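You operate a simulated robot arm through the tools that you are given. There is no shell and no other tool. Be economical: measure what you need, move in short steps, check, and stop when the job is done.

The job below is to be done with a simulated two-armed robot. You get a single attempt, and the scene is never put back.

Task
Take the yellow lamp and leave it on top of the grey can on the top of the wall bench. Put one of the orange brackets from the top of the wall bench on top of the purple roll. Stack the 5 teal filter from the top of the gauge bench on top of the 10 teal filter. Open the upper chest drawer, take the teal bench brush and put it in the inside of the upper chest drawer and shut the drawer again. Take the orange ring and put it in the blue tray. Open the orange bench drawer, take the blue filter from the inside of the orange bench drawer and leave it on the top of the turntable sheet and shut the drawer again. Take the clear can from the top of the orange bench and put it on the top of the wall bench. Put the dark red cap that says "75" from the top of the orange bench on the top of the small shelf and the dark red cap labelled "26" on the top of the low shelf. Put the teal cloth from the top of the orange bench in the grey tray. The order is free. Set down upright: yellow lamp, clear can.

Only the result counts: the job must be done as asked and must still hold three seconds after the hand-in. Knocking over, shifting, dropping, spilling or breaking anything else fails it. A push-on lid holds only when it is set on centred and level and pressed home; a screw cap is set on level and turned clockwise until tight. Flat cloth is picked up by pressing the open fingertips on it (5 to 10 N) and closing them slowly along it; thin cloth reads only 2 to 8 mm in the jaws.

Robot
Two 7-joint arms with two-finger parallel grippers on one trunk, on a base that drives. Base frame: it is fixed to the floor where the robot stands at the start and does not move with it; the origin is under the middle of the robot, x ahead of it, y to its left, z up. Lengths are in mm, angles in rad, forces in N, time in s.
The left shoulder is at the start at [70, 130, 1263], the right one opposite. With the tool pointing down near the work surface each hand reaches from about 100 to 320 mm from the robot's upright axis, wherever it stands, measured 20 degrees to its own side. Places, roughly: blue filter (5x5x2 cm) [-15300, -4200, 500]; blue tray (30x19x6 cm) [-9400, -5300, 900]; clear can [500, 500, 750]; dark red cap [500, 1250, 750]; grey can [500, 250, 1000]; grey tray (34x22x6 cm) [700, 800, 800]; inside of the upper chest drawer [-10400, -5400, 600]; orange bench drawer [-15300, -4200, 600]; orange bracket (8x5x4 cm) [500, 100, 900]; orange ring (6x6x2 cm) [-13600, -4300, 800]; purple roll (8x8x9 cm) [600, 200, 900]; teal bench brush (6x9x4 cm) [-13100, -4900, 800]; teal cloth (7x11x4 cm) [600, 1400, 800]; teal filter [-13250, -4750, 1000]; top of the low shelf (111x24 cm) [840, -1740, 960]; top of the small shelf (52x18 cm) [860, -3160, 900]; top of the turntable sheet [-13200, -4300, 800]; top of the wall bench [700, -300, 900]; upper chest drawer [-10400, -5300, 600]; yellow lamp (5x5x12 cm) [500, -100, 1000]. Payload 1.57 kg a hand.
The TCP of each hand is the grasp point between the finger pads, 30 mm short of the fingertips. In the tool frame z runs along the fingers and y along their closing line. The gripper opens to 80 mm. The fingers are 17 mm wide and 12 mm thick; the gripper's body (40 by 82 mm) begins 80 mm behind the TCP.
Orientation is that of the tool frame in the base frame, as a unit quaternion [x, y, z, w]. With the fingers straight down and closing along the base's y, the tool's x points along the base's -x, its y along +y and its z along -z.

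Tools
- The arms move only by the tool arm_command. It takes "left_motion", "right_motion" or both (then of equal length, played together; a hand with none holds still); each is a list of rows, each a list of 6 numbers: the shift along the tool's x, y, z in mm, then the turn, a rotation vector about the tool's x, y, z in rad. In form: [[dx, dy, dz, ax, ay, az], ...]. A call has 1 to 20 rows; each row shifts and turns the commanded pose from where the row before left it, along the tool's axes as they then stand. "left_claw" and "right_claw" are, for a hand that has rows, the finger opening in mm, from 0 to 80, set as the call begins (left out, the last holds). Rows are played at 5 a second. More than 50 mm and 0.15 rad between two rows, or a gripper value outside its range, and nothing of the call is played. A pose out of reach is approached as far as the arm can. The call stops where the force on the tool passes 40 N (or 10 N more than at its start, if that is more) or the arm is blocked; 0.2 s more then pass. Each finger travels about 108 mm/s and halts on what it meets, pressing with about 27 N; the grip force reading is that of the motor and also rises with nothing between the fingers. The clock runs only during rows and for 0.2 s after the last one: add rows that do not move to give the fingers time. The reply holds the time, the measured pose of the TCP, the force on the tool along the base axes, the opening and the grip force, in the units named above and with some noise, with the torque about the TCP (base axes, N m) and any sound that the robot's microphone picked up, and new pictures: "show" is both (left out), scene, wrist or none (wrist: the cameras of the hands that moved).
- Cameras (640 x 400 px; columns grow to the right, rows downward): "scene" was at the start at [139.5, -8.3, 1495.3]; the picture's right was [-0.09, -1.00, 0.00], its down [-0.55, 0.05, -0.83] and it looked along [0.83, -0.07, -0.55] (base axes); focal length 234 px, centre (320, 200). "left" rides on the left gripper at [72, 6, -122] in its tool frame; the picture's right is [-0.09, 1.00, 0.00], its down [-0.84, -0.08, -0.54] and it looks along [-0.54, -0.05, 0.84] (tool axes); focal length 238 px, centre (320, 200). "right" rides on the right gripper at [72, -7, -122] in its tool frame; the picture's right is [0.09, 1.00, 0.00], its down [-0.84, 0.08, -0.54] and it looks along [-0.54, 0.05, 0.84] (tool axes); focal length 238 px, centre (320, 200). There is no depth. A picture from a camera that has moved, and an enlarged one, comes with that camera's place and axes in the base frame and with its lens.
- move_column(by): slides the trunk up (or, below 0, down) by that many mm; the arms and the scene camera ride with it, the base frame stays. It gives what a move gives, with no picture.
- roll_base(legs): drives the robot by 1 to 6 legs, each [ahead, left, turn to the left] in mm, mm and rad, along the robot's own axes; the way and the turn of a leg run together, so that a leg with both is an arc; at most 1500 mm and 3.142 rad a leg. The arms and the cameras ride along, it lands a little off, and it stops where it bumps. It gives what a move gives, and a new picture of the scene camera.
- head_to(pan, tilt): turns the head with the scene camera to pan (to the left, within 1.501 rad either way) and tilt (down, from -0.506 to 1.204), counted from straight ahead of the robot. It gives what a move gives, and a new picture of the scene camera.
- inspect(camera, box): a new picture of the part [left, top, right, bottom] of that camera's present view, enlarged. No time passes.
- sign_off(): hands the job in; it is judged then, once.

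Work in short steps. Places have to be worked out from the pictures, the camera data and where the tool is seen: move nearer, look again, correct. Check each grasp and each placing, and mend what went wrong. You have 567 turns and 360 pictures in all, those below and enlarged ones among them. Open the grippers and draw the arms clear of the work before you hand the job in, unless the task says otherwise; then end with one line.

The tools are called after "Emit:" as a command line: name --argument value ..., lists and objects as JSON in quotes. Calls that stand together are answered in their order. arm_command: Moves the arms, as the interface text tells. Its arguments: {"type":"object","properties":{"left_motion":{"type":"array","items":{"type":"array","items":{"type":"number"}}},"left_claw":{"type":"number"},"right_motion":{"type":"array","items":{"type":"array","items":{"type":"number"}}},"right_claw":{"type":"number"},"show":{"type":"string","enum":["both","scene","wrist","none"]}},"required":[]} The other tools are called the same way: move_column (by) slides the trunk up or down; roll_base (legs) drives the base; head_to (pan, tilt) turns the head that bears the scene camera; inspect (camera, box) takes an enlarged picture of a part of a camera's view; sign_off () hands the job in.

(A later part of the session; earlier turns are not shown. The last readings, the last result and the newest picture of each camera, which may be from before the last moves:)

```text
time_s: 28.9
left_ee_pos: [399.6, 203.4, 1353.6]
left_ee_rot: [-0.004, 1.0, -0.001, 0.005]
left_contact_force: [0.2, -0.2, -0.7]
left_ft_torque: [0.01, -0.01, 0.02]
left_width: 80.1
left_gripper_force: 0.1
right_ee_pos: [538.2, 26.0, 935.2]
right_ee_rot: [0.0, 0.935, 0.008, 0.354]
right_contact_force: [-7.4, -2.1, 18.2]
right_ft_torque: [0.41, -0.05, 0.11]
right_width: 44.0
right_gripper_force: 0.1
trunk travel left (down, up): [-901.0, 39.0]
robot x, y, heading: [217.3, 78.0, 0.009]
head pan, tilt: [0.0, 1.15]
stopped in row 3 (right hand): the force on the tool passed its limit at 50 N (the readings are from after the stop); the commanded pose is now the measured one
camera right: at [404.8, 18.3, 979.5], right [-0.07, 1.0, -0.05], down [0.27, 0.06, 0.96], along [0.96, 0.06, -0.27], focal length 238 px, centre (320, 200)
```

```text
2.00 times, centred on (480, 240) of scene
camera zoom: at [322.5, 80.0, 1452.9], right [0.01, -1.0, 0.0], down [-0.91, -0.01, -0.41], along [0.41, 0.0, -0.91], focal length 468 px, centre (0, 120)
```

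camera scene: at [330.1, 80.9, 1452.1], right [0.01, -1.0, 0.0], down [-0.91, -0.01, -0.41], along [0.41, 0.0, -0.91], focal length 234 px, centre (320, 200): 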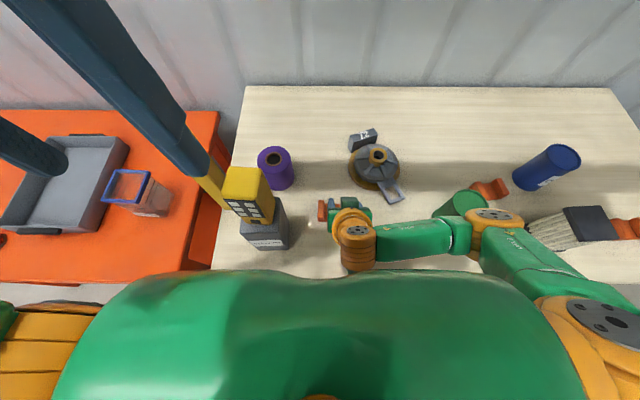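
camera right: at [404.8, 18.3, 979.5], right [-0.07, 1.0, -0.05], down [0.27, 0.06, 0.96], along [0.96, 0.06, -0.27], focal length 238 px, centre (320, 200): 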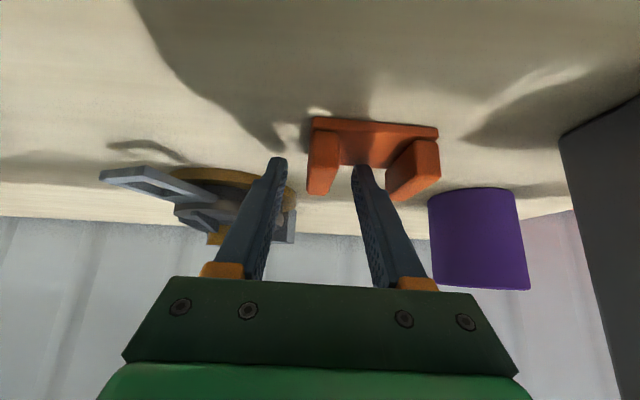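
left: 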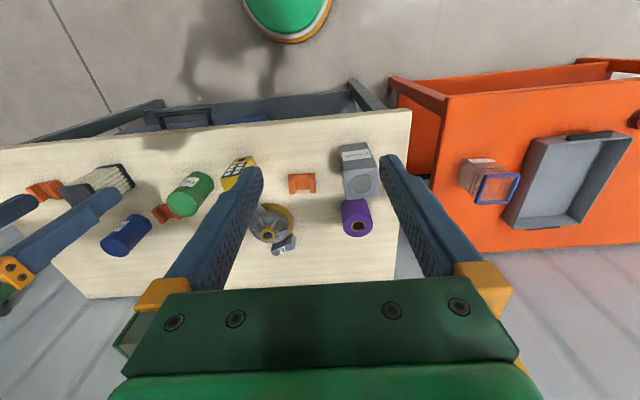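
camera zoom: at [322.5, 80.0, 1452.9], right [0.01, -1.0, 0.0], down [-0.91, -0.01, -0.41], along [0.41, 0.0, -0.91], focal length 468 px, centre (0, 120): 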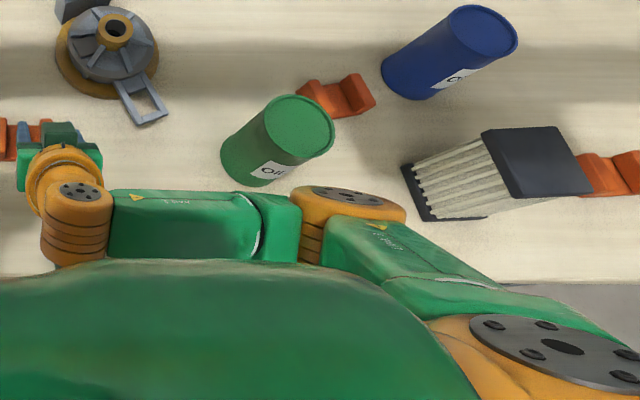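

The inner fingertip seems to have met the bracket's floor inside the U. I ease up 3 mm and close on the wall.

Emit:
arm_command --right_motion '[[-1.93, 0, -2.3, 0, 0, 0], [0, 0, 0, 0, 0, 0]]' --show "none"

Emit:
arm_command --right_motion '[[0, 0, 0, 0, 0, 0], [0, 0, 0, 0, 0, 0], [0, 0, 0, 0, 0, 0]]' --right_claw 5 --show "wrist"

```text
time_s: 29.5
left_ee_pos: [407.8, 203.9, 1351.2]
left_ee_rot: [-0.004, 1.0, -0.001, 0.002]
left_contact_force: [-0.7, 0.4, -0.1]
left_ft_torque: [-0.02, 0.01, -0.02]
left_width: 80.0
left_gripper_force: 0.0
right_ee_pos: [540.8, 25.7, 936.0]
right_ee_rot: [0.001, 0.936, 0.006, 0.351]
right_contact_force: [0.1, 0.4, 1.7]
right_ft_torque: [0.05, -0.01, 0.0]
right_width: 45.1
right_gripper_force: 0.2
trunk travel left (down, up): [-901.0, 39.0]
robot x, y, heading: [220.0, 81.2, 0.013]
head pan, tilt: [0.0, 1.15]
```

```text
time_s: 30.3
left_ee_pos: [408.0, 205.8, 1351.7]
left_ee_rot: [-0.004, 1.0, -0.001, 0.002]
left_contact_force: [-0.6, 0.7, -0.6]
left_ft_torque: [-0.02, 0.03, -0.01]
left_width: 79.9
left_gripper_force: 0.1
right_ee_pos: [541.1, 26.7, 936.3]
right_ee_rot: [0.0, 0.936, 0.006, 0.351]
right_contact_force: [0.3, -1.4, 4.1]
right_ft_torque: [-0.04, -0.05, 0.02]
right_width: 15.1
right_gripper_force: 26.9
trunk travel left (down, up): [-901.0, 39.0]
robot x, y, heading: [222.3, 83.5, 0.01]
head pan, tilt: [0.0, 1.15]
camera right: at [408.5, 18.4, 981.3], right [-0.07, 1.0, -0.05], down [0.27, 0.07, 0.96], along [0.96, 0.06, -0.28], focal length 238 px, centre (320, 200)
```

right: 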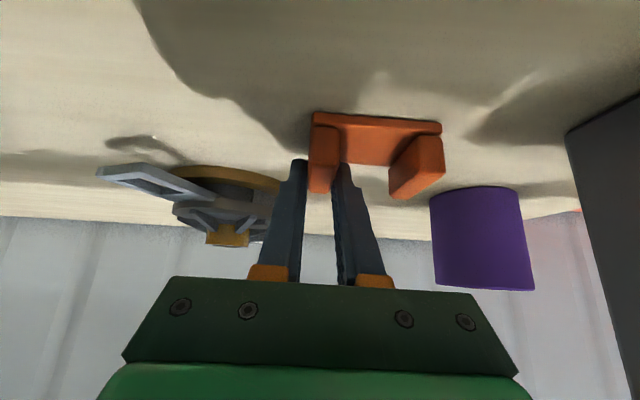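

Gripped the wall (15 mm). I lift it straight up ~170 mm.

Emit:
arm_command --right_motion '[[-6.6, 0, -7.5, 0, 0, 0], [-23, 0, -26.4, 0, 0, 0], [-23, 0, -26.4, 0, 0, 0], [-23, 0, -26.4, 0, 0, 0], [-23, 0, -26.4, 0, 0, 0], [-16, 0, -18, 0, 0, 0], [0, 0, 0, 0, 0, 0]]' --show "both"

```text
time_s: 31.6
left_ee_pos: [409.7, 203.0, 1351.8]
left_ee_rot: [-0.002, 1.0, -0.001, 0.001]
left_contact_force: [-0.7, -0.7, 0.5]
left_ft_torque: [0.0, 0.03, -0.01]
left_width: 80.0
left_gripper_force: 0.1
right_ee_pos: [545.7, -15.7, 1060.0]
right_ee_rot: [-0.036, 0.934, -0.099, 0.342]
right_contact_force: [0.2, -0.5, -0.2]
right_ft_torque: [0.01, 0.01, 0.02]
right_width: 15.0
right_gripper_force: 26.8
right hand out of reach, approached as far as the arm can: row 5, 6
trunk travel left (down, up): [-901.0, 39.0]
robot x, y, heading: [218.2, 80.3, 0.009]
head pan, tilt: [0.0, 1.15]
stopped in row 6 (right hand): the arm was blocked; the commanded pose is now the measured one
camera scene: at [331.3, 78.5, 1452.0], right [0.01, -1.0, 0.0], down [-0.91, -0.01, -0.41], along [0.41, 0.0, -0.91], focal length 234 px, centre (320, 200)
camera right: at [413.0, -12.9, 1108.1], right [-0.07, 0.96, -0.27], down [0.29, 0.28, 0.92], along [0.95, -0.01, -0.3], focal length 238 px, centre (320, 200)
```

scene: 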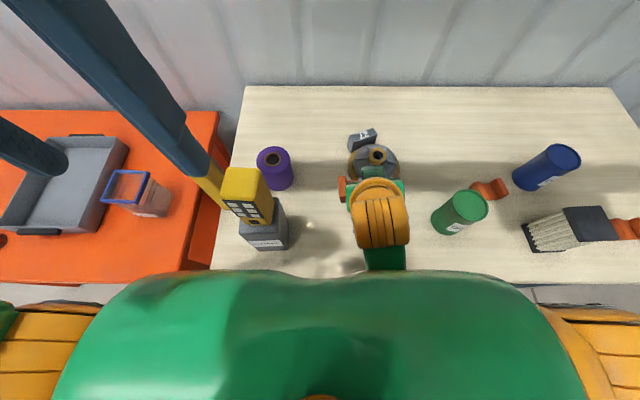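
right: 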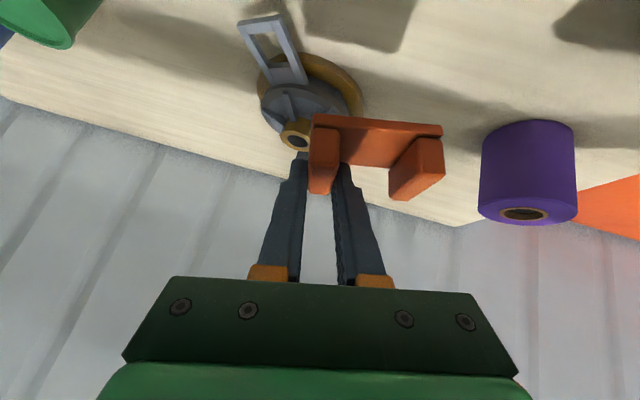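

The tilted hand is too close to the body, so the arm twisted. I move the hand forward and undo the roll.

Emit:
arm_command --right_motion '[[-22.6, 0, 19.7, -0.04, -0.004, 0.034], [-22.6, 0, 19.7, -0.04, -0.004, 0.034], [-22.6, 0, 19.7, -0.04, -0.004, 0.034], [-22.6, 0, 19.7, -0.04, -0.004, 0.034], [0, 0, 0, 0, 0, 0]]' --show "both"

```text
time_s: 32.6
left_ee_pos: [409.0, 204.9, 1350.0]
left_ee_rot: [-0.003, 1.0, -0.001, 0.002]
left_contact_force: [0.3, 0.5, 0.0]
left_ft_torque: [0.01, 0.04, -0.03]
left_width: 79.8
left_gripper_force: 0.1
right_ee_pos: [645.0, -55.6, 1047.8]
right_ee_rot: [-0.015, 0.936, -0.086, 0.341]
right_contact_force: [-0.1, -0.9, 0.7]
right_ft_torque: [-0.05, 0.01, 0.0]
right_width: 15.0
right_gripper_force: 27.2
trunk travel left (down, up): [-901.0, 39.0]
robot x, y, heading: [217.1, 82.5, 0.013]
head pan, tilt: [0.0, 1.15]
stopped in row 4 (right hand): the arm was blocked; the commanded pose is now the measured one
camera scene: at [331.0, 80.5, 1452.0], right [0.01, -1.0, 0.0], down [-0.91, -0.01, -0.41], along [0.41, 0.0, -0.91], focal length 234 px, centre (320, 200)
camera right: at [512.6, -50.1, 1094.4], right [-0.04, 0.97, -0.23], down [0.29, 0.23, 0.93], along [0.95, -0.03, -0.3], focal length 238 px, centre (320, 200)
```

scene: 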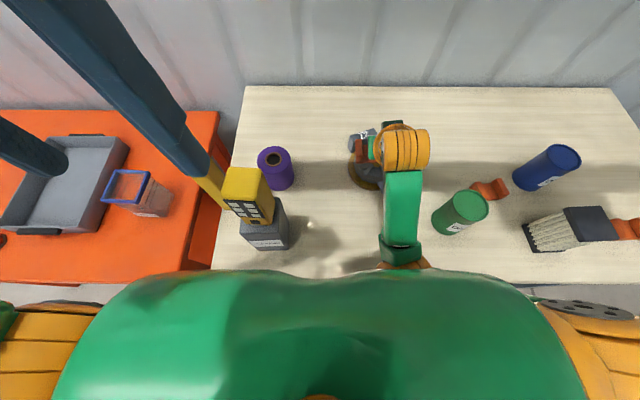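
right: 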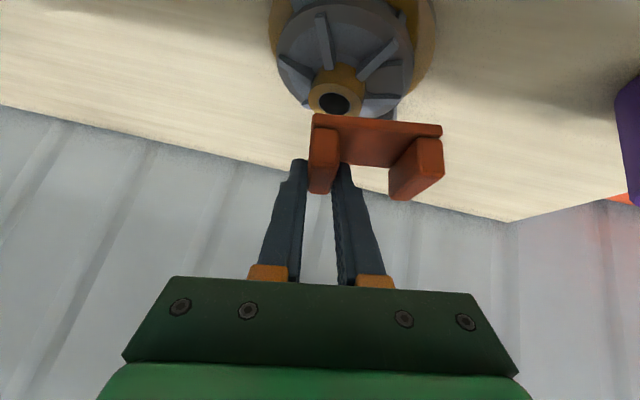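

Reach to x≈645 works, but the elbow bumps my chest. I move up and left toward the roll while levelling the hand.

Emit:
arm_command --right_motion '[[-13, 30, -15, -0.03, -0.004, 0.018], [-13, 38, -15, -0.03, -0.004, 0.018], [-13, 38, -15, -0.03, -0.004, 0.018], [-6, 38, -7, -0.03, -0.004, 0.018], [0, 38, 0, -0.03, -0.004, 0.018], [0, 0, 0, 0, 0, 0]]' --show "both"

```text
time_s: 33.2
left_ee_pos: [408.4, 205.6, 1351.3]
left_ee_rot: [-0.004, 1.0, -0.003, 0.002]
left_contact_force: [0.2, 0.6, -0.3]
left_ft_torque: [0.01, -0.02, 0.01]
left_width: 79.9
left_gripper_force: 0.1
right_ee_pos: [653.7, -42.4, 1058.3]
right_ee_rot: [-0.008, 0.927, -0.15, 0.343]
right_contact_force: [0.3, 0.3, 0.2]
right_ft_torque: [0.0, -0.03, 0.0]
right_width: 15.3
right_gripper_force: 26.1
trunk travel left (down, up): [-901.0, 39.0]
robot x, y, heading: [222.1, 75.9, 0.01]
head pan, tilt: [0.0, 1.15]
stopped in row 3 (right hand): the arm was blocked; the commanded pose is now the measured one
camera scene: at [331.1, 81.3, 1452.0], right [0.01, -1.0, 0.0], down [-0.91, -0.01, -0.41], along [0.41, 0.0, -0.91], focal length 234 px, centre (320, 200)
camera right: at [521.8, -24.8, 1103.4], right [0.02, 0.94, -0.34], down [0.3, 0.32, 0.9], along [0.95, -0.12, -0.28], focal length 238 px, centre (320, 200)
```

scene: 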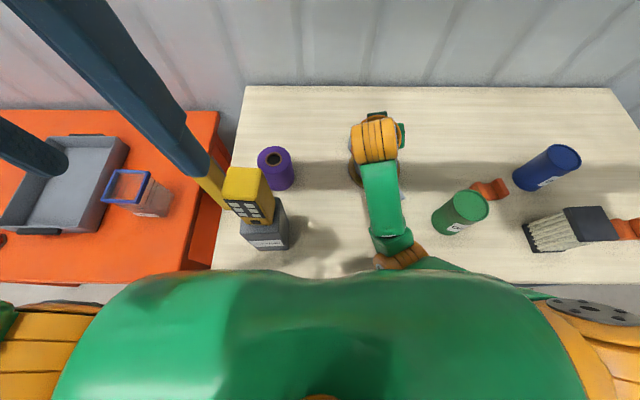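
right: 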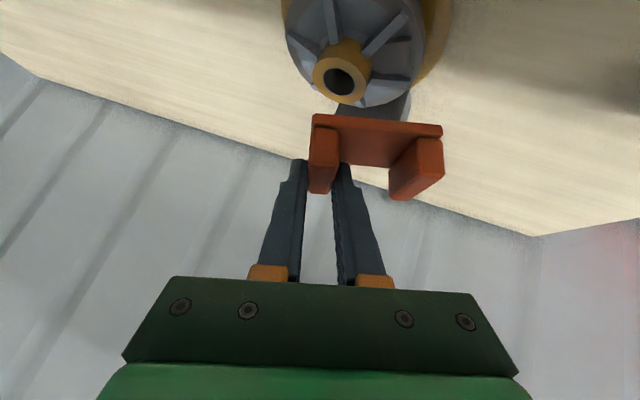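

I back the hand out to the right and up while returning to tool-down, so that the elbow swings outside again.

Emit:
arm_command --right_motion '[[0, -38, 0, -0.051, 0.117, 0.003], [0, -38, 0, -0.051, 0.117, 0.003], [-8, -38, -12, -0.051, 0.117, 0.003], [-8, -38, -20, -0.051, 0.117, 0.003], [0, -30, -30, -0.051, 0.117, 0.003], [0, -10, -40, -0.051, 0.117, 0.003], [0, 0, -40, 0, 0, 0]]' --show "both"

```text
time_s: 34.8
left_ee_pos: [407.8, 205.1, 1351.5]
left_ee_rot: [-0.003, 1.0, -0.002, 0.003]
left_contact_force: [-1.1, 0.1, 0.1]
left_ft_torque: [0.0, -0.01, 0.02]
left_width: 80.0
left_gripper_force: 0.0
right_ee_pos: [639.1, -223.5, 1238.0]
right_ee_rot: [-0.001, 1.0, 0.0, 0.001]
right_contact_force: [0.2, -0.3, -0.1]
right_ft_torque: [0.0, 0.01, 0.01]
right_width: 15.1
right_gripper_force: 27.3
right hand out of reach, approached as far as the arm can: row 3
trunk travel left (down, up): [-901.0, 39.0]
robot x, y, heading: [219.5, 77.4, 0.01]
head pan, tilt: [0.0, 1.15]
camera scene: at [328.7, 81.0, 1452.2], right [0.01, -1.0, 0.0], down [-0.91, -0.01, -0.41], along [0.41, 0.0, -0.91], focal length 234 px, centre (320, 200)
camera right: at [567.9, -230.7, 1360.8], right [-0.09, 1.0, 0.0], down [0.84, 0.08, 0.54], along [0.54, 0.05, -0.84], focal length 238 px, centre (320, 200)
```

scene: 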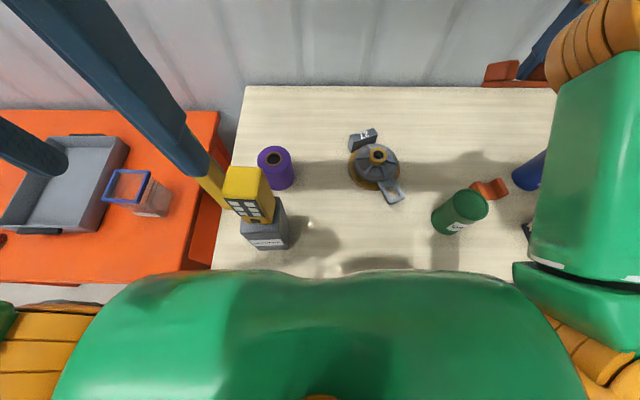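
right: 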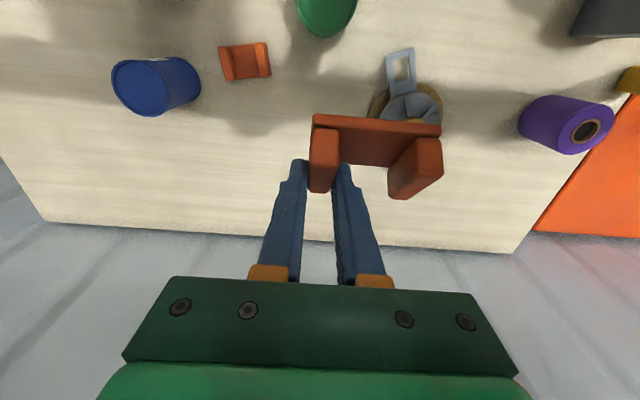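

With the elbow outside, the tool-down reach at this height is large, so lowering the trunk will help. I move the right hand over left toward the roll (high) and shift the left hand outward.

Emit:
arm_command --right_motion '[[-2, 38, 0, 0, 0, 0], [-2, 38, 0, 0, 0, 0], [-2, 38, 0, 0, 0, 0], [-2, 38, 0, 0, 0, 0], [-2, 38, 0, 0, 0, 0], [-2, 38, 0, 0, 0, 0], [-2, 38, 0, 0, 0, 0], [-2, 38, 0, 0, 0, 0], [-2, 38, 0, 0, 0, 0], [0, 0, 0, 0, 0, 0]]' --left_motion '[[0, 10, 0, 0, 0, 0], [0, 10, 0, 0, 0, 0], [0, 10, 0, 0, 0, 0], [0, 10, 0, 0, 0, 0], [0, 10, 0, 0, 0, 0], [0, 10, 0, 0, 0, 0], [0, 10, 0, 0, 0, 0], [0, 10, 0, 0, 0, 0], [0, 10, 0, 0, 0, 0], [0, 0, 0, 0, 0, 0]]' --show "scene"

```text
time_s: 37.0
left_ee_pos: [420.5, 267.7, 1313.7]
left_ee_rot: [-0.004, 1.0, -0.001, 0.002]
left_contact_force: [0.3, -0.2, -1.0]
left_ft_torque: [-0.02, -0.01, -0.01]
left_width: 80.1
left_gripper_force: 0.1
left hand out of reach, approached as far as the arm can: row 1, 2, 3, 4, 5, 6, 7, 8, 9
right_ee_pos: [637.8, 64.4, 1223.3]
right_ee_rot: [0.001, 1.0, 0.002, -0.001]
right_contact_force: [-1.2, -0.6, -1.4]
right_ft_torque: [-0.01, 0.01, 0.03]
right_width: 14.8
right_gripper_force: 27.2
right hand out of reach, approached as far as the arm can: row 4, 7, 8, 9
trunk travel left (down, up): [-901.0, 39.0]
robot x, y, heading: [222.3, 78.6, 0.004]
head pan, tilt: [0.0, 1.15]
camera scene: at [330.8, 79.8, 1452.0], right [0.01, -1.0, 0.0], down [-0.91, -0.01, -0.41], along [0.41, 0.0, -0.91], focal length 234 px, centre (320, 200)
```

scene: 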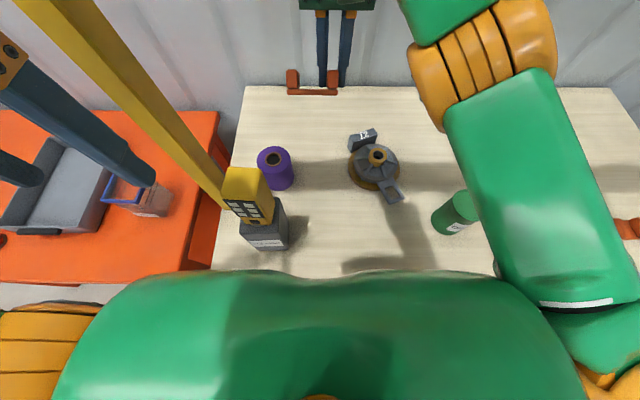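

I tilt the hand forward again here at height, with the elbow outside.

Emit:
arm_command --right_motion '[[0, 0, 0, 0, -0.143, 0], [0, 0, 0, 0, -0.143, 0], [0, 0, 0, 0, -0.143, 0], [0, 0, 0, 0, -0.143, 0], [0, 0, 0, 0, -0.143, 0], [0, 0, 0, 0, 0, 0]]' --show "scene"

```text
time_s: 38.4
left_ee_pos: [419.6, 267.1, 1312.1]
left_ee_rot: [-0.003, 1.0, -0.001, 0.002]
left_contact_force: [0.2, -0.3, -1.0]
left_ft_torque: [0.0, -0.03, 0.02]
left_width: 80.2
left_gripper_force: 0.1
right_ee_pos: [757.1, 63.5, 1313.3]
right_ee_rot: [0.0, 0.937, 0.001, 0.349]
right_contact_force: [0.1, 0.4, -0.8]
right_ft_torque: [0.02, 0.03, -0.04]
right_width: 15.0
right_gripper_force: 26.7
right hand out of reach, approached as far as the arm can: row 1, 2, 3, 4, 5
trunk travel left (down, up): [-901.0, 39.0]
robot x, y, heading: [220.5, 81.9, 0.013]
head pan, tilt: [0.0, 1.15]
camera scene: at [330.6, 80.6, 1452.1], right [0.01, -1.0, 0.0], down [-0.91, -0.01, -0.41], along [0.41, 0.0, -0.91], focal length 234 px, centre (320, 200)
```

scene: 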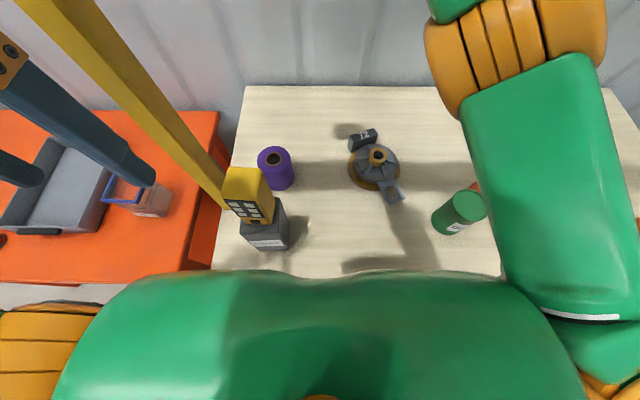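

The hand floated off since that pose is unreachable that high. I command it down toward z≈1080, where the tilted pose should be reachable.

Emit:
arm_command --right_motion '[[26, 0, 30, 0, 0, 0], [26, 0, 30, 0, 0, 0], [26, 0, 30, 0, 0, 0], [0, 0, 0, 0, 0, 0]]' --show "scene"

```text
time_s: 39.4
left_ee_pos: [420.1, 267.6, 1314.3]
left_ee_rot: [-0.003, 1.0, -0.003, 0.002]
left_contact_force: [-0.4, 0.0, -0.4]
left_ft_torque: [0.02, -0.01, 0.04]
left_width: 80.1
left_gripper_force: 0.0
right_ee_pos: [800.7, 63.1, 1213.2]
right_ee_rot: [0.0, 0.937, 0.001, 0.35]
right_contact_force: [-0.1, -0.2, -0.3]
right_ft_torque: [0.0, -0.01, 0.0]
right_width: 14.9
right_gripper_force: 26.8
right hand out of reach, approached as far as the arm can: row 1, 2, 3
trunk travel left (down, up): [-901.0, 39.0]
robot x, y, heading: [222.4, 83.1, 0.008]
head pan, tilt: [0.0, 1.15]
camera scene: at [329.8, 80.8, 1452.1], right [0.01, -1.0, 0.0], down [-0.91, -0.01, -0.41], along [0.41, 0.0, -0.91], focal length 234 px, centre (320, 200)
```

scene: 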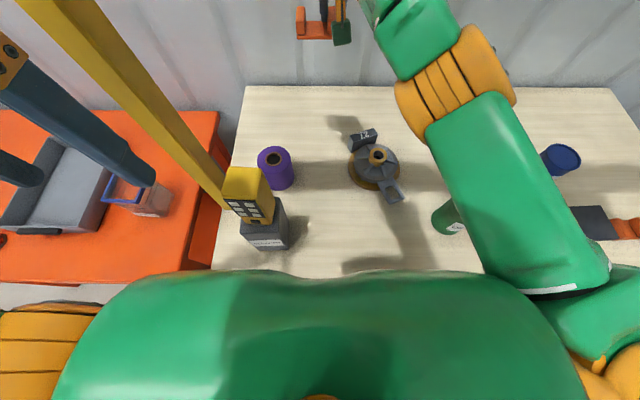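

The arm is stretched straight here (wrist reach ≈408 mm from the shoulder). I pull the hand back along the tool's x so that the elbow bends again.

Emit:
arm_command --right_motion '[[39, -10.5, -1, 0, 0, 0], [39, -10.5, -1, 0, 0, 0], [39, -10.5, -1, 0, 0, 0], [39, -10.5, -1, 0, 0, 0], [0, 0, 0, 0, 0, 0]]' --show "scene"

```text
time_s: 40.6
left_ee_pos: [420.2, 268.1, 1312.8]
left_ee_rot: [-0.003, 1.0, -0.002, 0.002]
left_contact_force: [-0.8, -0.4, -0.2]
left_ft_torque: [0.01, 0.03, 0.02]
left_width: 80.1
left_gripper_force: 0.1
right_ee_pos: [814.7, 63.1, 1148.4]
right_ee_rot: [0.0, 0.937, 0.001, 0.349]
right_contact_force: [-0.7, 0.2, -0.8]
right_ft_torque: [-0.03, 0.0, -0.03]
right_width: 15.0
right_gripper_force: 27.3
right hand out of reach, approached as far as the arm can: row 1, 2, 3, 4
trunk travel left (down, up): [-901.0, 39.0]
robot x, y, heading: [218.3, 79.9, 0.009]
head pan, tilt: [0.0, 1.15]
camera scene: at [330.3, 80.7, 1452.1], right [0.01, -1.0, 0.0], down [-0.91, -0.01, -0.41], along [0.41, 0.0, -0.91], focal length 234 px, centre (320, 200)
```

scene: 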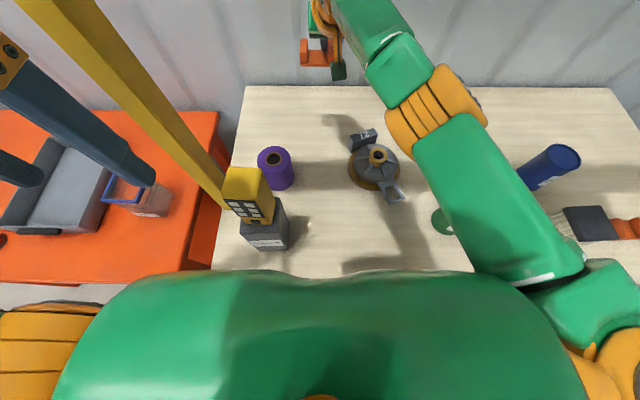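

The solver is stuck in a stretched configuration. I command the hand up and to the right, where it should recover.

Emit:
arm_command --right_motion '[[-16, -35, -18, 0, 0, 0], [-16, -35, -18, 0, 0, 0], [-16, -35, -18, 0, 0, 0], [-16, -35, -18, 0, 0, 0], [-16, -35, -18, 0, 0, 0], [-16, -35, -18, 0, 0, 0], [-16, -35, -18, 0, 0, 0], [0, 0, 0, 0, 0, 0]]' --show "scene"

```text
time_s: 42.4
left_ee_pos: [420.9, 268.0, 1313.5]
left_ee_rot: [-0.004, 1.0, -0.002, 0.002]
left_contact_force: [0.2, -0.6, -0.7]
left_ft_torque: [0.03, -0.01, 0.05]
left_width: 80.4
left_gripper_force: 0.1
right_ee_pos: [792.9, -178.1, 1302.8]
right_ee_rot: [-0.001, 0.936, 0.001, 0.351]
right_contact_force: [0.2, 0.4, -0.5]
right_ft_torque: [-0.01, -0.02, -0.02]
right_width: 14.9
right_gripper_force: 27.1
right hand out of reach, approached as far as the arm can: row 1, 5, 6, 7
trunk travel left (down, up): [-901.0, 39.0]
robot x, y, heading: [218.5, 78.5, 0.006]
head pan, tilt: [0.0, 1.15]
camera scene: at [330.3, 81.0, 1452.1], right [0.01, -1.0, 0.0], down [-0.91, -0.01, -0.41], along [0.41, 0.0, -0.91], focal length 234 px, centre (320, 200)
```

scene: 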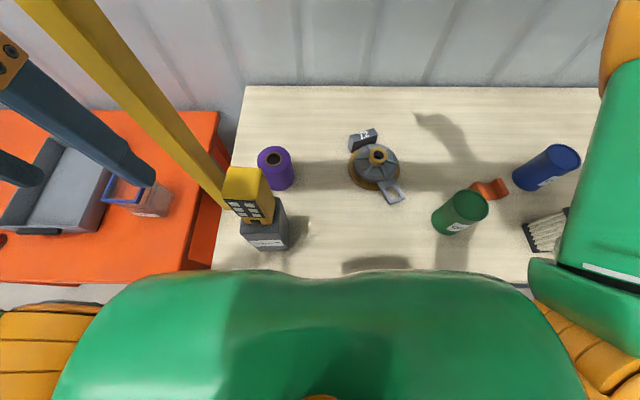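

I test how the hand responds by pulling it straight back 80 mm.

Emit:
arm_command --right_motion '[[30, 0, -26, 0, 0, 0], [30, 0, -26, 0, 0, 0], [0, 0, 0, 0, 0, 0]]' --show "none"

```text
time_s: 43.2
left_ee_pos: [419.8, 267.8, 1314.1]
left_ee_rot: [-0.004, 1.0, -0.001, 0.002]
left_contact_force: [0.7, -0.1, 0.1]
left_ft_torque: [0.0, -0.02, -0.02]
left_width: 79.8
left_gripper_force: 0.0
right_ee_pos: [767.2, -194.2, 1336.2]
right_ee_rot: [-0.001, 0.937, 0.001, 0.349]
right_contact_force: [-0.4, 0.2, -1.4]
right_ft_torque: [-0.01, 0.0, 0.0]
right_width: 14.8
right_gripper_force: 26.8
right hand out of reach, approached as far as the arm can: row 1, 2
trunk travel left (down, up): [-901.0, 39.0]
robot x, y, heading: [217.8, 78.9, 0.008]
head pan, tilt: [0.0, 1.15]
```

By bookkeeping, the commanded pose sits too close to the shoulder. I command it forward to about (680,−100,1150), a comfortable spot.

Emit:
arm_command --right_motion '[[-28.3, 13.6, 34.8, 0, 0, 0], [-28.3, 13.6, 34.8, 0, 0, 0], [-28.3, 13.6, 34.8, 0, 0, 0], [-28.3, 13.6, 34.8, 0, 0, 0], [-28.3, 13.6, 34.8, 0, 0, 0], [0, 0, 0, 0, 0, 0], [0, 0, 0, 0, 0, 0]]' --show "scene"

```text
time_s: 44.8
left_ee_pos: [420.0, 267.7, 1313.8]
left_ee_rot: [-0.003, 1.0, 0.0, 0.001]
left_contact_force: [-0.4, 0.0, -0.4]
left_ft_torque: [-0.03, -0.01, 0.0]
left_width: 80.0
left_gripper_force: 0.1
right_ee_pos: [809.9, -168.4, 1263.4]
right_ee_rot: [0.0, 0.937, 0.001, 0.35]
right_contact_force: [-0.1, -0.8, -0.4]
right_ft_torque: [0.01, 0.0, 0.0]
right_width: 15.0
right_gripper_force: 27.4
right hand out of reach, approached as far as the arm can: row 1, 2, 3, 4, 5
trunk travel left (down, up): [-901.0, 39.0]
robot x, y, heading: [219.7, 80.5, 0.012]
head pan, tilt: [0.0, 1.15]
camera scene: at [330.0, 80.2, 1452.1], right [0.01, -1.0, 0.0], down [-0.91, -0.01, -0.41], along [0.41, 0.0, -0.91], focal length 234 px, centre (320, 200)
```

scene: 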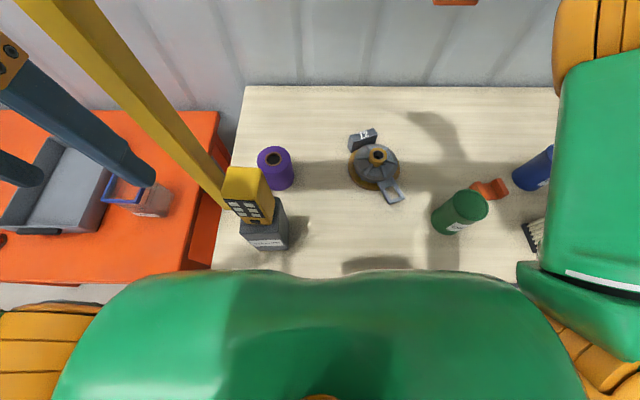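

I return to tool-down, which recovers the arm, and read where it ends.

Emit:
arm_command --right_motion '[[0, 0, 0, 0, 0.143, 0], [0, 0, 0, 0, 0.143, 0], [0, 0, 0, 0, 0.143, 0], [0, 0, 0, 0, 0.143, 0], [0, 0, 0, 0, 0.143, 0], [0, 0, 0, 0, 0, 0]]' --show "none"

```text
time_s: 46.2
left_ee_pos: [419.4, 268.0, 1313.3]
left_ee_rot: [-0.004, 1.0, -0.002, 0.002]
left_contact_force: [0.3, -0.1, 0.0]
left_ft_torque: [-0.03, -0.03, -0.01]
left_width: 80.0
left_gripper_force: 0.0
right_ee_pos: [665.6, -178.6, 1208.3]
right_ee_rot: [-0.002, 1.0, 0.0, 0.01]
right_contact_force: [0.9, 0.0, -0.2]
right_ft_torque: [-0.02, -0.06, 0.02]
right_width: 15.0
right_gripper_force: 26.9
right hand out of reach, approached as far as the arm can: row 1, 2, 3, 4, 5
trunk travel left (down, up): [-901.0, 39.0]
robot x, y, heading: [218.9, 80.4, 0.01]
head pan, tilt: [0.0, 1.15]
```

I test again: pull back 100 mm in tool-down pose.

Emit:
arm_command --right_motion '[[35, 0, 0, 0, 0, 0], [35, 0, 0, 0, 0, 0], [30, 0, 0, 0, 0, 0], [0, 0, 0, 0, 0, 0]]' --show "none"

```text
time_s: 47.2
left_ee_pos: [421.2, 266.9, 1312.9]
left_ee_rot: [-0.004, 1.0, 0.0, 0.001]
left_contact_force: [0.4, -1.2, 0.1]
left_ft_torque: [-0.01, 0.04, 0.05]
left_width: 79.7
left_gripper_force: 0.0
right_ee_pos: [564.1, -183.6, 1204.9]
right_ee_rot: [0.003, 1.0, 0.005, -0.003]
right_contact_force: [-0.2, 0.4, -0.9]
right_ft_torque: [0.0, 0.04, 0.02]
right_width: 15.0
right_gripper_force: 26.9
trunk travel left (down, up): [-901.0, 39.0]
robot x, y, heading: [220.2, 77.5, 0.007]
head pan, tilt: [0.0, 1.15]
```

The commanded pose re-anchors at each call, good. I go to (560,−60,1085) tool-down, yaw 0.5 left, then tilt about the wrist.

Emit:
arm_command --right_motion '[[1, 31, 30, 0, 0, 0], [1, 31, 30, 0, 0, 0], [1, 31, 30, 0, 0, 0], [1, 31, 30, 0, 0, 0], [0, 0, 0, 0, 0, -0.125], [0, 0, 0, 0, 0, -0.125], [0, 0, 0, 0, 0, -0.125], [0, 0, 0, 0, 0, -0.125], [0, 0, 0, 0, 0, 0]]' --show "none"

Emit:
arm_command --right_motion '[[-28.5, 0, -2, 0, -0.143, 0], [-28.5, 0, -2, 0, -0.143, 0], [-28.5, 0, -2, 0, -0.143, 0], [-28.5, 0, -2, 0, -0.143, 0], [-28.5, 0, -2, 0, -0.143, 0], [0, 0, 0, 0, 0, 0]]' --show "scene"

```text
time_s: 49.2
left_ee_pos: [420.9, 268.9, 1313.3]
left_ee_rot: [-0.003, 1.0, -0.002, 0.002]
left_contact_force: [-0.8, 0.3, -0.3]
left_ft_torque: [-0.01, -0.03, 0.0]
left_width: 80.0
left_gripper_force: 0.0
right_ee_pos: [595.2, -130.1, 1094.3]
right_ee_rot: [-0.247, 0.969, 0.002, 0.0]
right_contact_force: [0.6, 0.4, -0.9]
right_ft_torque: [-0.01, -0.01, -0.04]
right_width: 14.9
right_gripper_force: 27.2
right hand out of reach, approached as far as the arm can: row 2, 3, 4
trunk travel left (down, up): [-901.0, 39.0]
robot x, y, heading: [221.5, 78.9, 0.01]
head pan, tilt: [0.0, 1.15]
```

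```text
time_s: 50.6
left_ee_pos: [419.2, 267.4, 1312.8]
left_ee_rot: [-0.004, 1.0, -0.001, 0.002]
left_contact_force: [-0.7, -0.7, -0.3]
left_ft_torque: [-0.01, 0.0, -0.01]
left_width: 80.0
left_gripper_force: 0.1
right_ee_pos: [711.1, -69.6, 1144.4]
right_ee_rot: [-0.229, 0.908, 0.088, 0.34]
right_contact_force: [-0.3, -0.5, -1.1]
right_ft_torque: [-0.03, 0.01, -0.03]
right_width: 14.8
right_gripper_force: 27.1
trunk travel left (down, up): [-901.0, 39.0]
robot x, y, heading: [222.6, 82.7, 0.012]
head pan, tilt: [0.0, 1.15]
camera scene: at [330.2, 80.6, 1452.1], right [0.01, -1.0, 0.0], down [-0.91, -0.01, -0.41], along [0.41, 0.0, -0.91], focal length 234 px, centre (320, 200)
```

scene: 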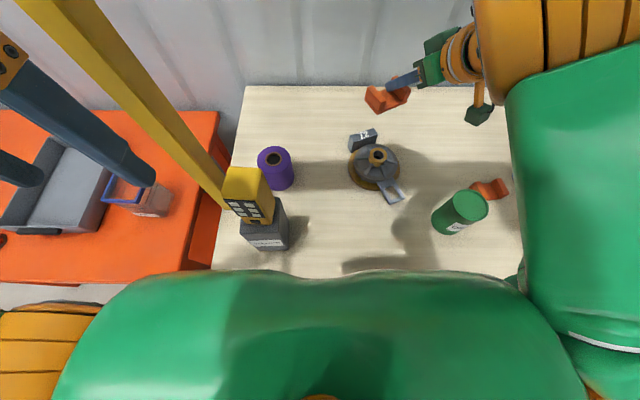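

The tilted, yawed pose is now reached cleanly. I carry it with the base: back 30 and left 100.

Emit:
roll_base --legs '[[-30, 0, 0], [0, 100, 0]]'

```text
time_s: 52.2
left_ee_pos: [391.5, 363.0, 1313.4]
left_ee_rot: [-0.005, 1.0, 0.002, 0.002]
left_contact_force: [0.7, 0.3, 0.9]
left_ft_torque: [0.05, -0.02, 0.03]
left_width: 79.8
left_gripper_force: 0.0
right_ee_pos: [680.7, 28.4, 1142.4]
right_ee_rot: [-0.229, 0.908, 0.091, 0.34]
right_contact_force: [-1.1, 0.8, -1.2]
right_ft_torque: [0.03, 0.02, 0.03]
right_width: 15.0
right_gripper_force: 27.1
trunk travel left (down, up): [-901.0, 39.0]
robot x, y, heading: [188.3, 182.5, 0.004]
head pan, tilt: [0.0, 1.15]
camera scene: at [301.3, 175.5, 1451.9], right [0.01, -1.0, -0.01], down [-0.91, -0.01, -0.41], along [0.41, 0.01, -0.91], focal length 234 px, centre (320, 200)
```

scene: 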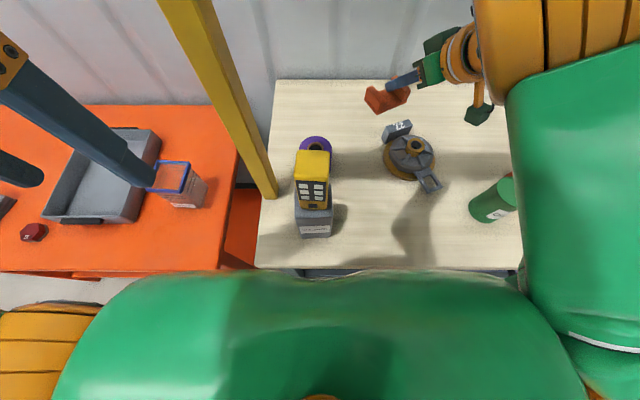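

All good. I drive left another 80 mm (keeping back a little from the bench leg).

Emit:
roll_base --legs '[[-10, 0, 0], [0, 85, 0]]'

Emit:
inspect --camera "right" --box '[0, 0, 640, 400]'

```text
time_s: 53.7
left_ee_pos: [378.3, 445.8, 1314.0]
left_ee_rot: [-0.003, 1.0, 0.002, 0.002]
left_contact_force: [0.6, -0.9, -0.4]
left_ft_torque: [0.07, 0.05, 0.01]
left_width: 80.1
left_gripper_force: 0.0
right_ee_pos: [667.7, 111.7, 1142.9]
right_ee_rot: [-0.227, 0.908, 0.092, 0.34]
right_contact_force: [-1.1, -0.3, -0.5]
right_ft_torque: [0.03, -0.04, 0.04]
right_width: 14.9
right_gripper_force: 26.7
trunk travel left (down, up): [-901.0, 39.0]
robot x, y, heading: [176.7, 271.2, 0.007]
head pan, tilt: [0.0, 1.15]
camera scene: at [289.1, 259.1, 1452.0], right [0.01, -1.0, -0.01], down [-0.91, 0.0, -0.41], along [0.41, 0.01, -0.91], focal length 234 px, centre (320, 200)
```

scene: 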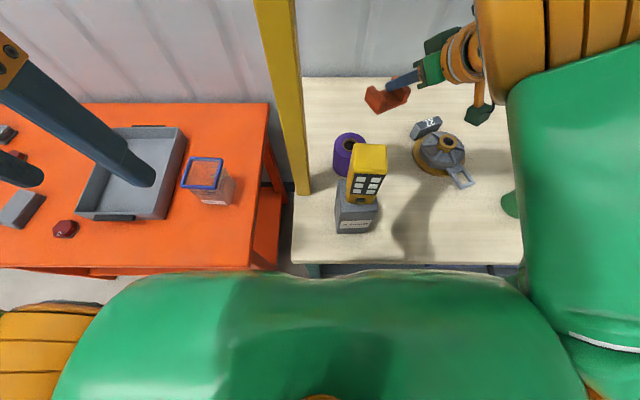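

```text
1.00 times, centred on (320, 200) of right (not enlarged: the box is as wide or as high as the picture)
camera zoom: at [555.3, 40.7, 1187.1], right [-0.54, 0.84, -0.05], down [0.21, 0.19, 0.96], along [0.82, 0.5, -0.27], focal length 238 px, centre (320, 200)
```

zoom: 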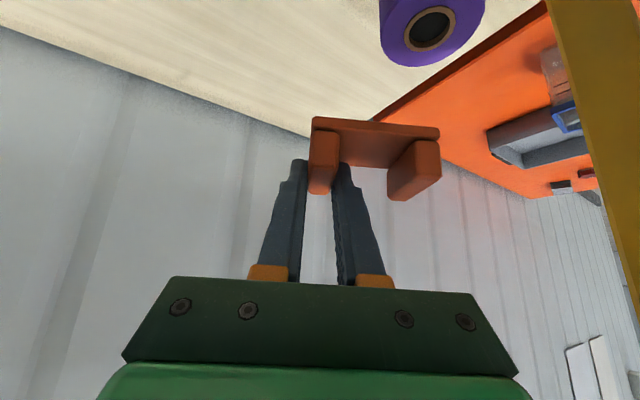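

The roll is near (650,195), top around 975–985. I shift the bracket over it and down 40 mm, then look again.

Emit:
arm_command --right_motion '[[4, 26.4, 23.1, 0, 0, 0], [4, 26.4, 23.1, 0, 0, 0], [0, 0, 0, 0, 0, 0]]' --show "both"

```text
time_s: 54.5
left_ee_pos: [377.5, 456.4, 1313.2]
left_ee_rot: [-0.004, 1.0, -0.001, 0.002]
left_contact_force: [0.8, 0.1, -0.5]
left_ft_torque: [0.0, 0.02, -0.02]
left_width: 80.2
left_gripper_force: 0.0
right_ee_pos: [687.7, 133.6, 1104.6]
right_ee_rot: [-0.23, 0.908, 0.089, 0.339]
right_contact_force: [0.3, 0.3, -0.1]
right_ft_torque: [-0.02, -0.04, 0.01]
right_width: 15.2
right_gripper_force: 27.0
right hand out of reach, approached as far as the arm can: row 1, 2
trunk travel left (down, up): [-901.0, 39.0]
robot x, y, heading: [175.1, 270.6, 0.004]
head pan, tilt: [0.0, 1.15]
camera scene: at [288.1, 269.6, 1452.1], right [0.01, -1.0, 0.0], down [-0.91, -0.01, -0.41], along [0.41, 0.0, -0.91], focal length 234 px, centre (320, 200)
camera right: at [574.4, 63.3, 1149.7], right [-0.54, 0.84, -0.05], down [0.21, 0.19, 0.96], along [0.82, 0.5, -0.28], focal length 238 px, centre (320, 200)
```

scene: 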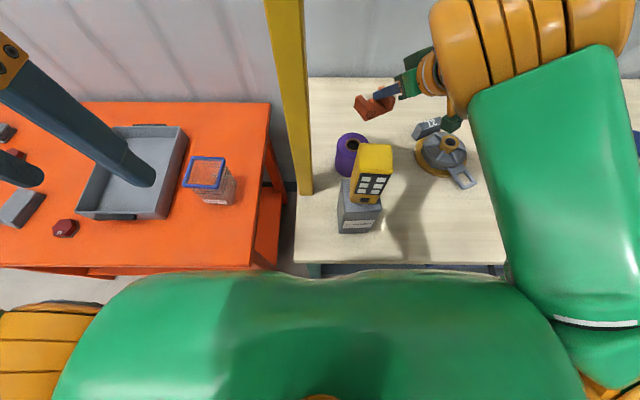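
right: 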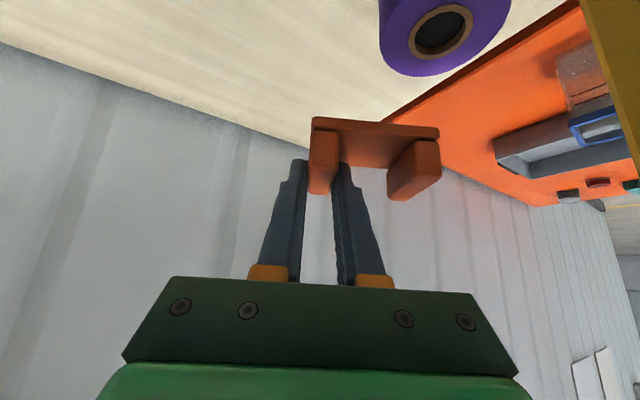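

The arm is at a limit there, so I'll position with the base (back 24, left 36) and lower with the column.

Emit:
roll_base --legs '[[-24, 36, 0]]'

Emit:
inspect --camera "right" --box '[0, 0, 640, 400]'

```text
time_s: 55.4
left_ee_pos: [359.3, 484.3, 1313.8]
left_ee_rot: [-0.005, 1.0, 0.002, -0.001]
left_contact_force: [0.4, -1.8, 0.2]
left_ft_torque: [0.04, 0.03, -0.06]
left_width: 80.1
left_gripper_force: 0.1
right_ee_pos: [667.6, 163.3, 1101.5]
right_ee_rot: [-0.228, 0.908, 0.093, 0.338]
right_contact_force: [1.2, -0.4, 0.2]
right_ft_torque: [0.03, 0.0, 0.06]
right_width: 15.0
right_gripper_force: 26.9
trunk travel left (down, up): [-901.0, 39.0]
robot x, y, heading: [153.7, 304.0, 0.011]
head pan, tilt: [0.0, 1.15]
camera scene: at [269.7, 297.4, 1451.6], right [0.01, -1.0, -0.01], down [-0.91, 0.0, -0.4], along [0.4, 0.01, -0.91], focal length 234 px, centre (320, 200)
```

scene: 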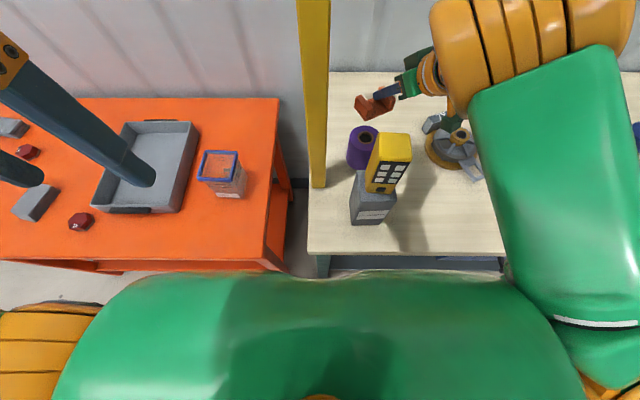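

```text
1.00 times, centred on (320, 200) of right (not enlarged: the box is as wide or as high as the picture)
camera zoom: at [554.7, 92.9, 1147.0], right [-0.54, 0.84, -0.05], down [0.21, 0.19, 0.96], along [0.82, 0.5, -0.28], focal length 238 px, centre (320, 200)
```

zoom: 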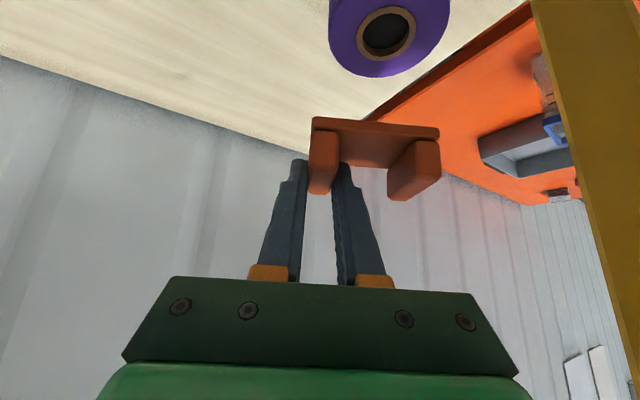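

Roll ≈(645,198); bracket centre ≈(652,188). I nudge the base (back 7, left 10) and lower the trunk 40 mm.

Emit:
roll_base --legs '[[-7, 10, 0]]'

Emit:
move_column --by -40

Emit:
inspect --camera "right" --box '[0, 0, 640, 400]'

Emit:
inspect --camera "scene" --box '[300, 60, 480, 240]'

```text
time_s: 56.1
left_ee_pos: [349.2, 497.4, 1313.4]
left_ee_rot: [-0.003, 1.0, 0.0, 0.0]
left_contact_force: [-0.5, -0.7, 0.0]
left_ft_torque: [0.02, 0.02, -0.01]
left_width: 80.2
left_gripper_force: 0.1
right_ee_pos: [658.9, 175.7, 1102.6]
right_ee_rot: [-0.228, 0.908, 0.091, 0.339]
right_contact_force: [0.1, -0.4, 0.0]
right_ft_torque: [-0.01, -0.02, -0.01]
right_width: 15.0
right_gripper_force: 26.7
trunk travel left (down, up): [-901.0, 39.0]
robot x, y, heading: [146.0, 312.1, 0.01]
head pan, tilt: [0.0, 1.15]
camera scene: at [260.2, 310.9, 1451.8], right [0.01, -1.0, 0.0], down [-0.91, -0.01, -0.41], along [0.41, 0.01, -0.91], focal length 234 px, centre (320, 200)
```

scene: 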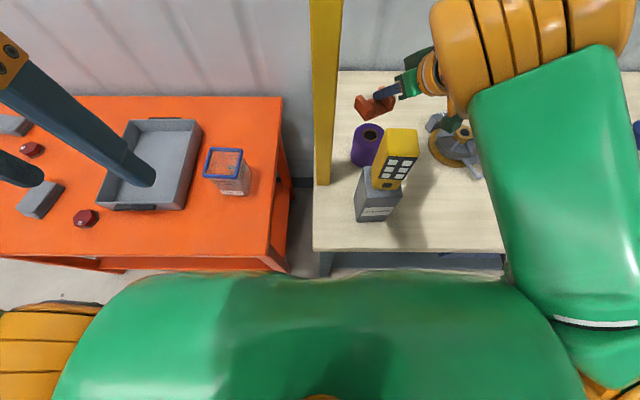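

```text
time_s: 56.9
left_ee_pos: [347.4, 502.8, 1272.1]
left_ee_rot: [-0.004, 1.0, -0.001, 0.002]
left_contact_force: [0.1, 0.4, -0.4]
left_ft_torque: [0.0, -0.03, 0.0]
left_width: 80.0
left_gripper_force: 0.0
right_ee_pos: [657.5, 180.0, 1065.5]
right_ee_rot: [-0.229, 0.908, 0.089, 0.339]
right_contact_force: [-0.2, 0.8, -0.4]
right_ft_torque: [0.02, -0.02, 0.0]
right_width: 14.9
right_gripper_force: 26.9
trunk travel left (down, up): [-861.0, 79.0]
robot x, y, heading: [144.7, 312.4, 0.009]
head pan, tilt: [0.0, 1.15]
```

```text
1.00 times, centred on (320, 200) of right (not enlarged: the box is as wide or as high as the picture)
camera zoom: at [543.4, 108.6, 1109.7], right [-0.54, 0.84, -0.05], down [0.21, 0.19, 0.96], along [0.82, 0.5, -0.28], focal length 238 px, centre (320, 200)
```

zoom: 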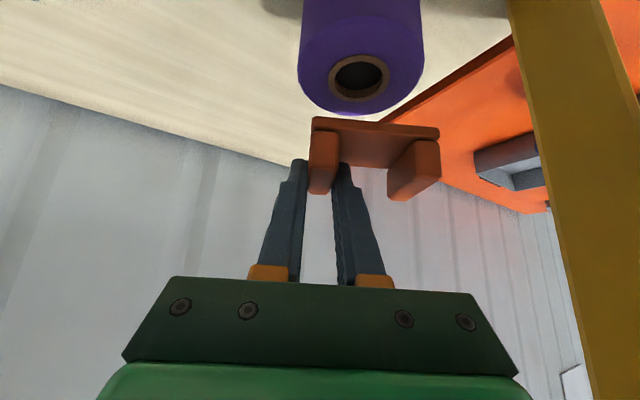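

```text
2.22 times, centred on (390, 150) of scene
camera zoom: at [257.3, 315.0, 1412.0], right [0.01, -1.0, 0.0], down [-0.91, -0.01, -0.41], along [0.41, 0.0, -0.91], focal length 520 px, centre (164, 311)
```

zoom: 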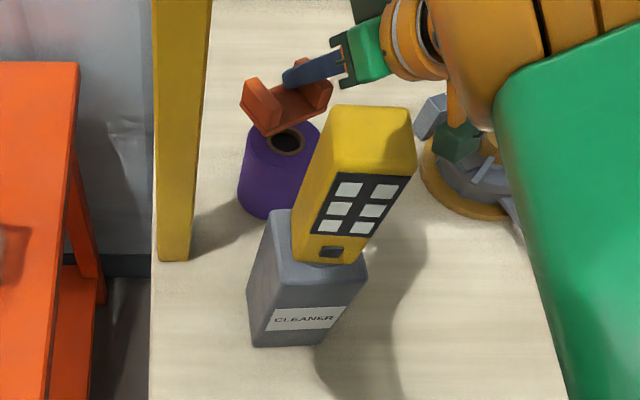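

Bracket centre is ≈8 mm off the roll centre. I nudge the base (ahead 5, right 5), then lower 25 mm.

Emit:
roll_base --legs '[[5, -6, 0]]'

Emit:
move_column --by -22

Emit:
inspect --camera "right" --box '[0, 0, 640, 400]'

```text
time_s: 57.7
left_ee_pos: [351.4, 497.4, 1272.9]
left_ee_rot: [-0.004, 1.0, -0.002, 0.002]
left_contact_force: [-0.5, 0.4, 0.2]
left_ft_torque: [-0.02, -0.04, 0.01]
left_width: 79.8
left_gripper_force: 0.1
right_ee_pos: [661.0, 174.3, 1063.8]
right_ee_rot: [-0.229, 0.908, 0.089, 0.34]
right_contact_force: [-0.4, 0.0, -0.4]
right_ft_torque: [-0.05, 0.0, -0.02]
right_width: 14.8
right_gripper_force: 26.8
trunk travel left (down, up): [-861.0, 79.0]
robot x, y, heading: [151.7, 308.5, 0.009]
head pan, tilt: [0.0, 1.15]
camera scene: at [260.8, 310.8, 1412.2], right [0.01, -1.0, 0.0], down [-0.91, -0.01, -0.41], along [0.41, 0.0, -0.91], focal length 234 px, centre (320, 200)
```

scene: 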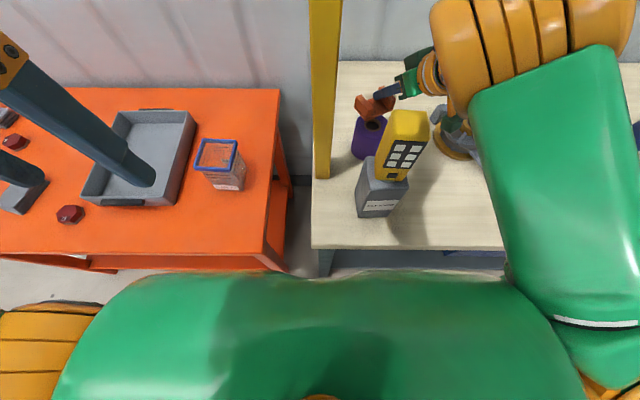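

```text
time_s: 58.4
left_ee_pos: [351.5, 497.2, 1251.5]
left_ee_rot: [-0.003, 1.0, -0.002, 0.001]
left_contact_force: [0.5, 0.1, -0.9]
left_ft_torque: [-0.03, 0.01, 0.01]
left_width: 79.8
left_gripper_force: 0.1
right_ee_pos: [661.4, 174.3, 1042.3]
right_ee_rot: [-0.229, 0.908, 0.089, 0.339]
right_contact_force: [-0.1, 0.5, -0.1]
right_ft_torque: [0.0, -0.04, -0.01]
right_width: 15.2
right_gripper_force: 27.0
trunk travel left (down, up): [-839.0, 101.0]
robot x, y, heading: [152.5, 306.1, 0.01]
head pan, tilt: [0.0, 1.15]
```

```text
1.00 times, centred on (320, 200) of right (not enlarged: the box is as wide or as high as the picture)
camera zoom: at [548.3, 103.3, 1088.0], right [-0.54, 0.84, -0.05], down [0.21, 0.19, 0.96], along [0.82, 0.5, -0.28], focal length 238 px, centre (320, 200)
```

zoom: 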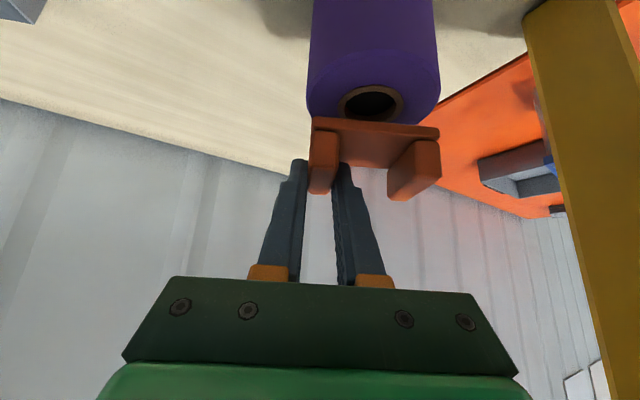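

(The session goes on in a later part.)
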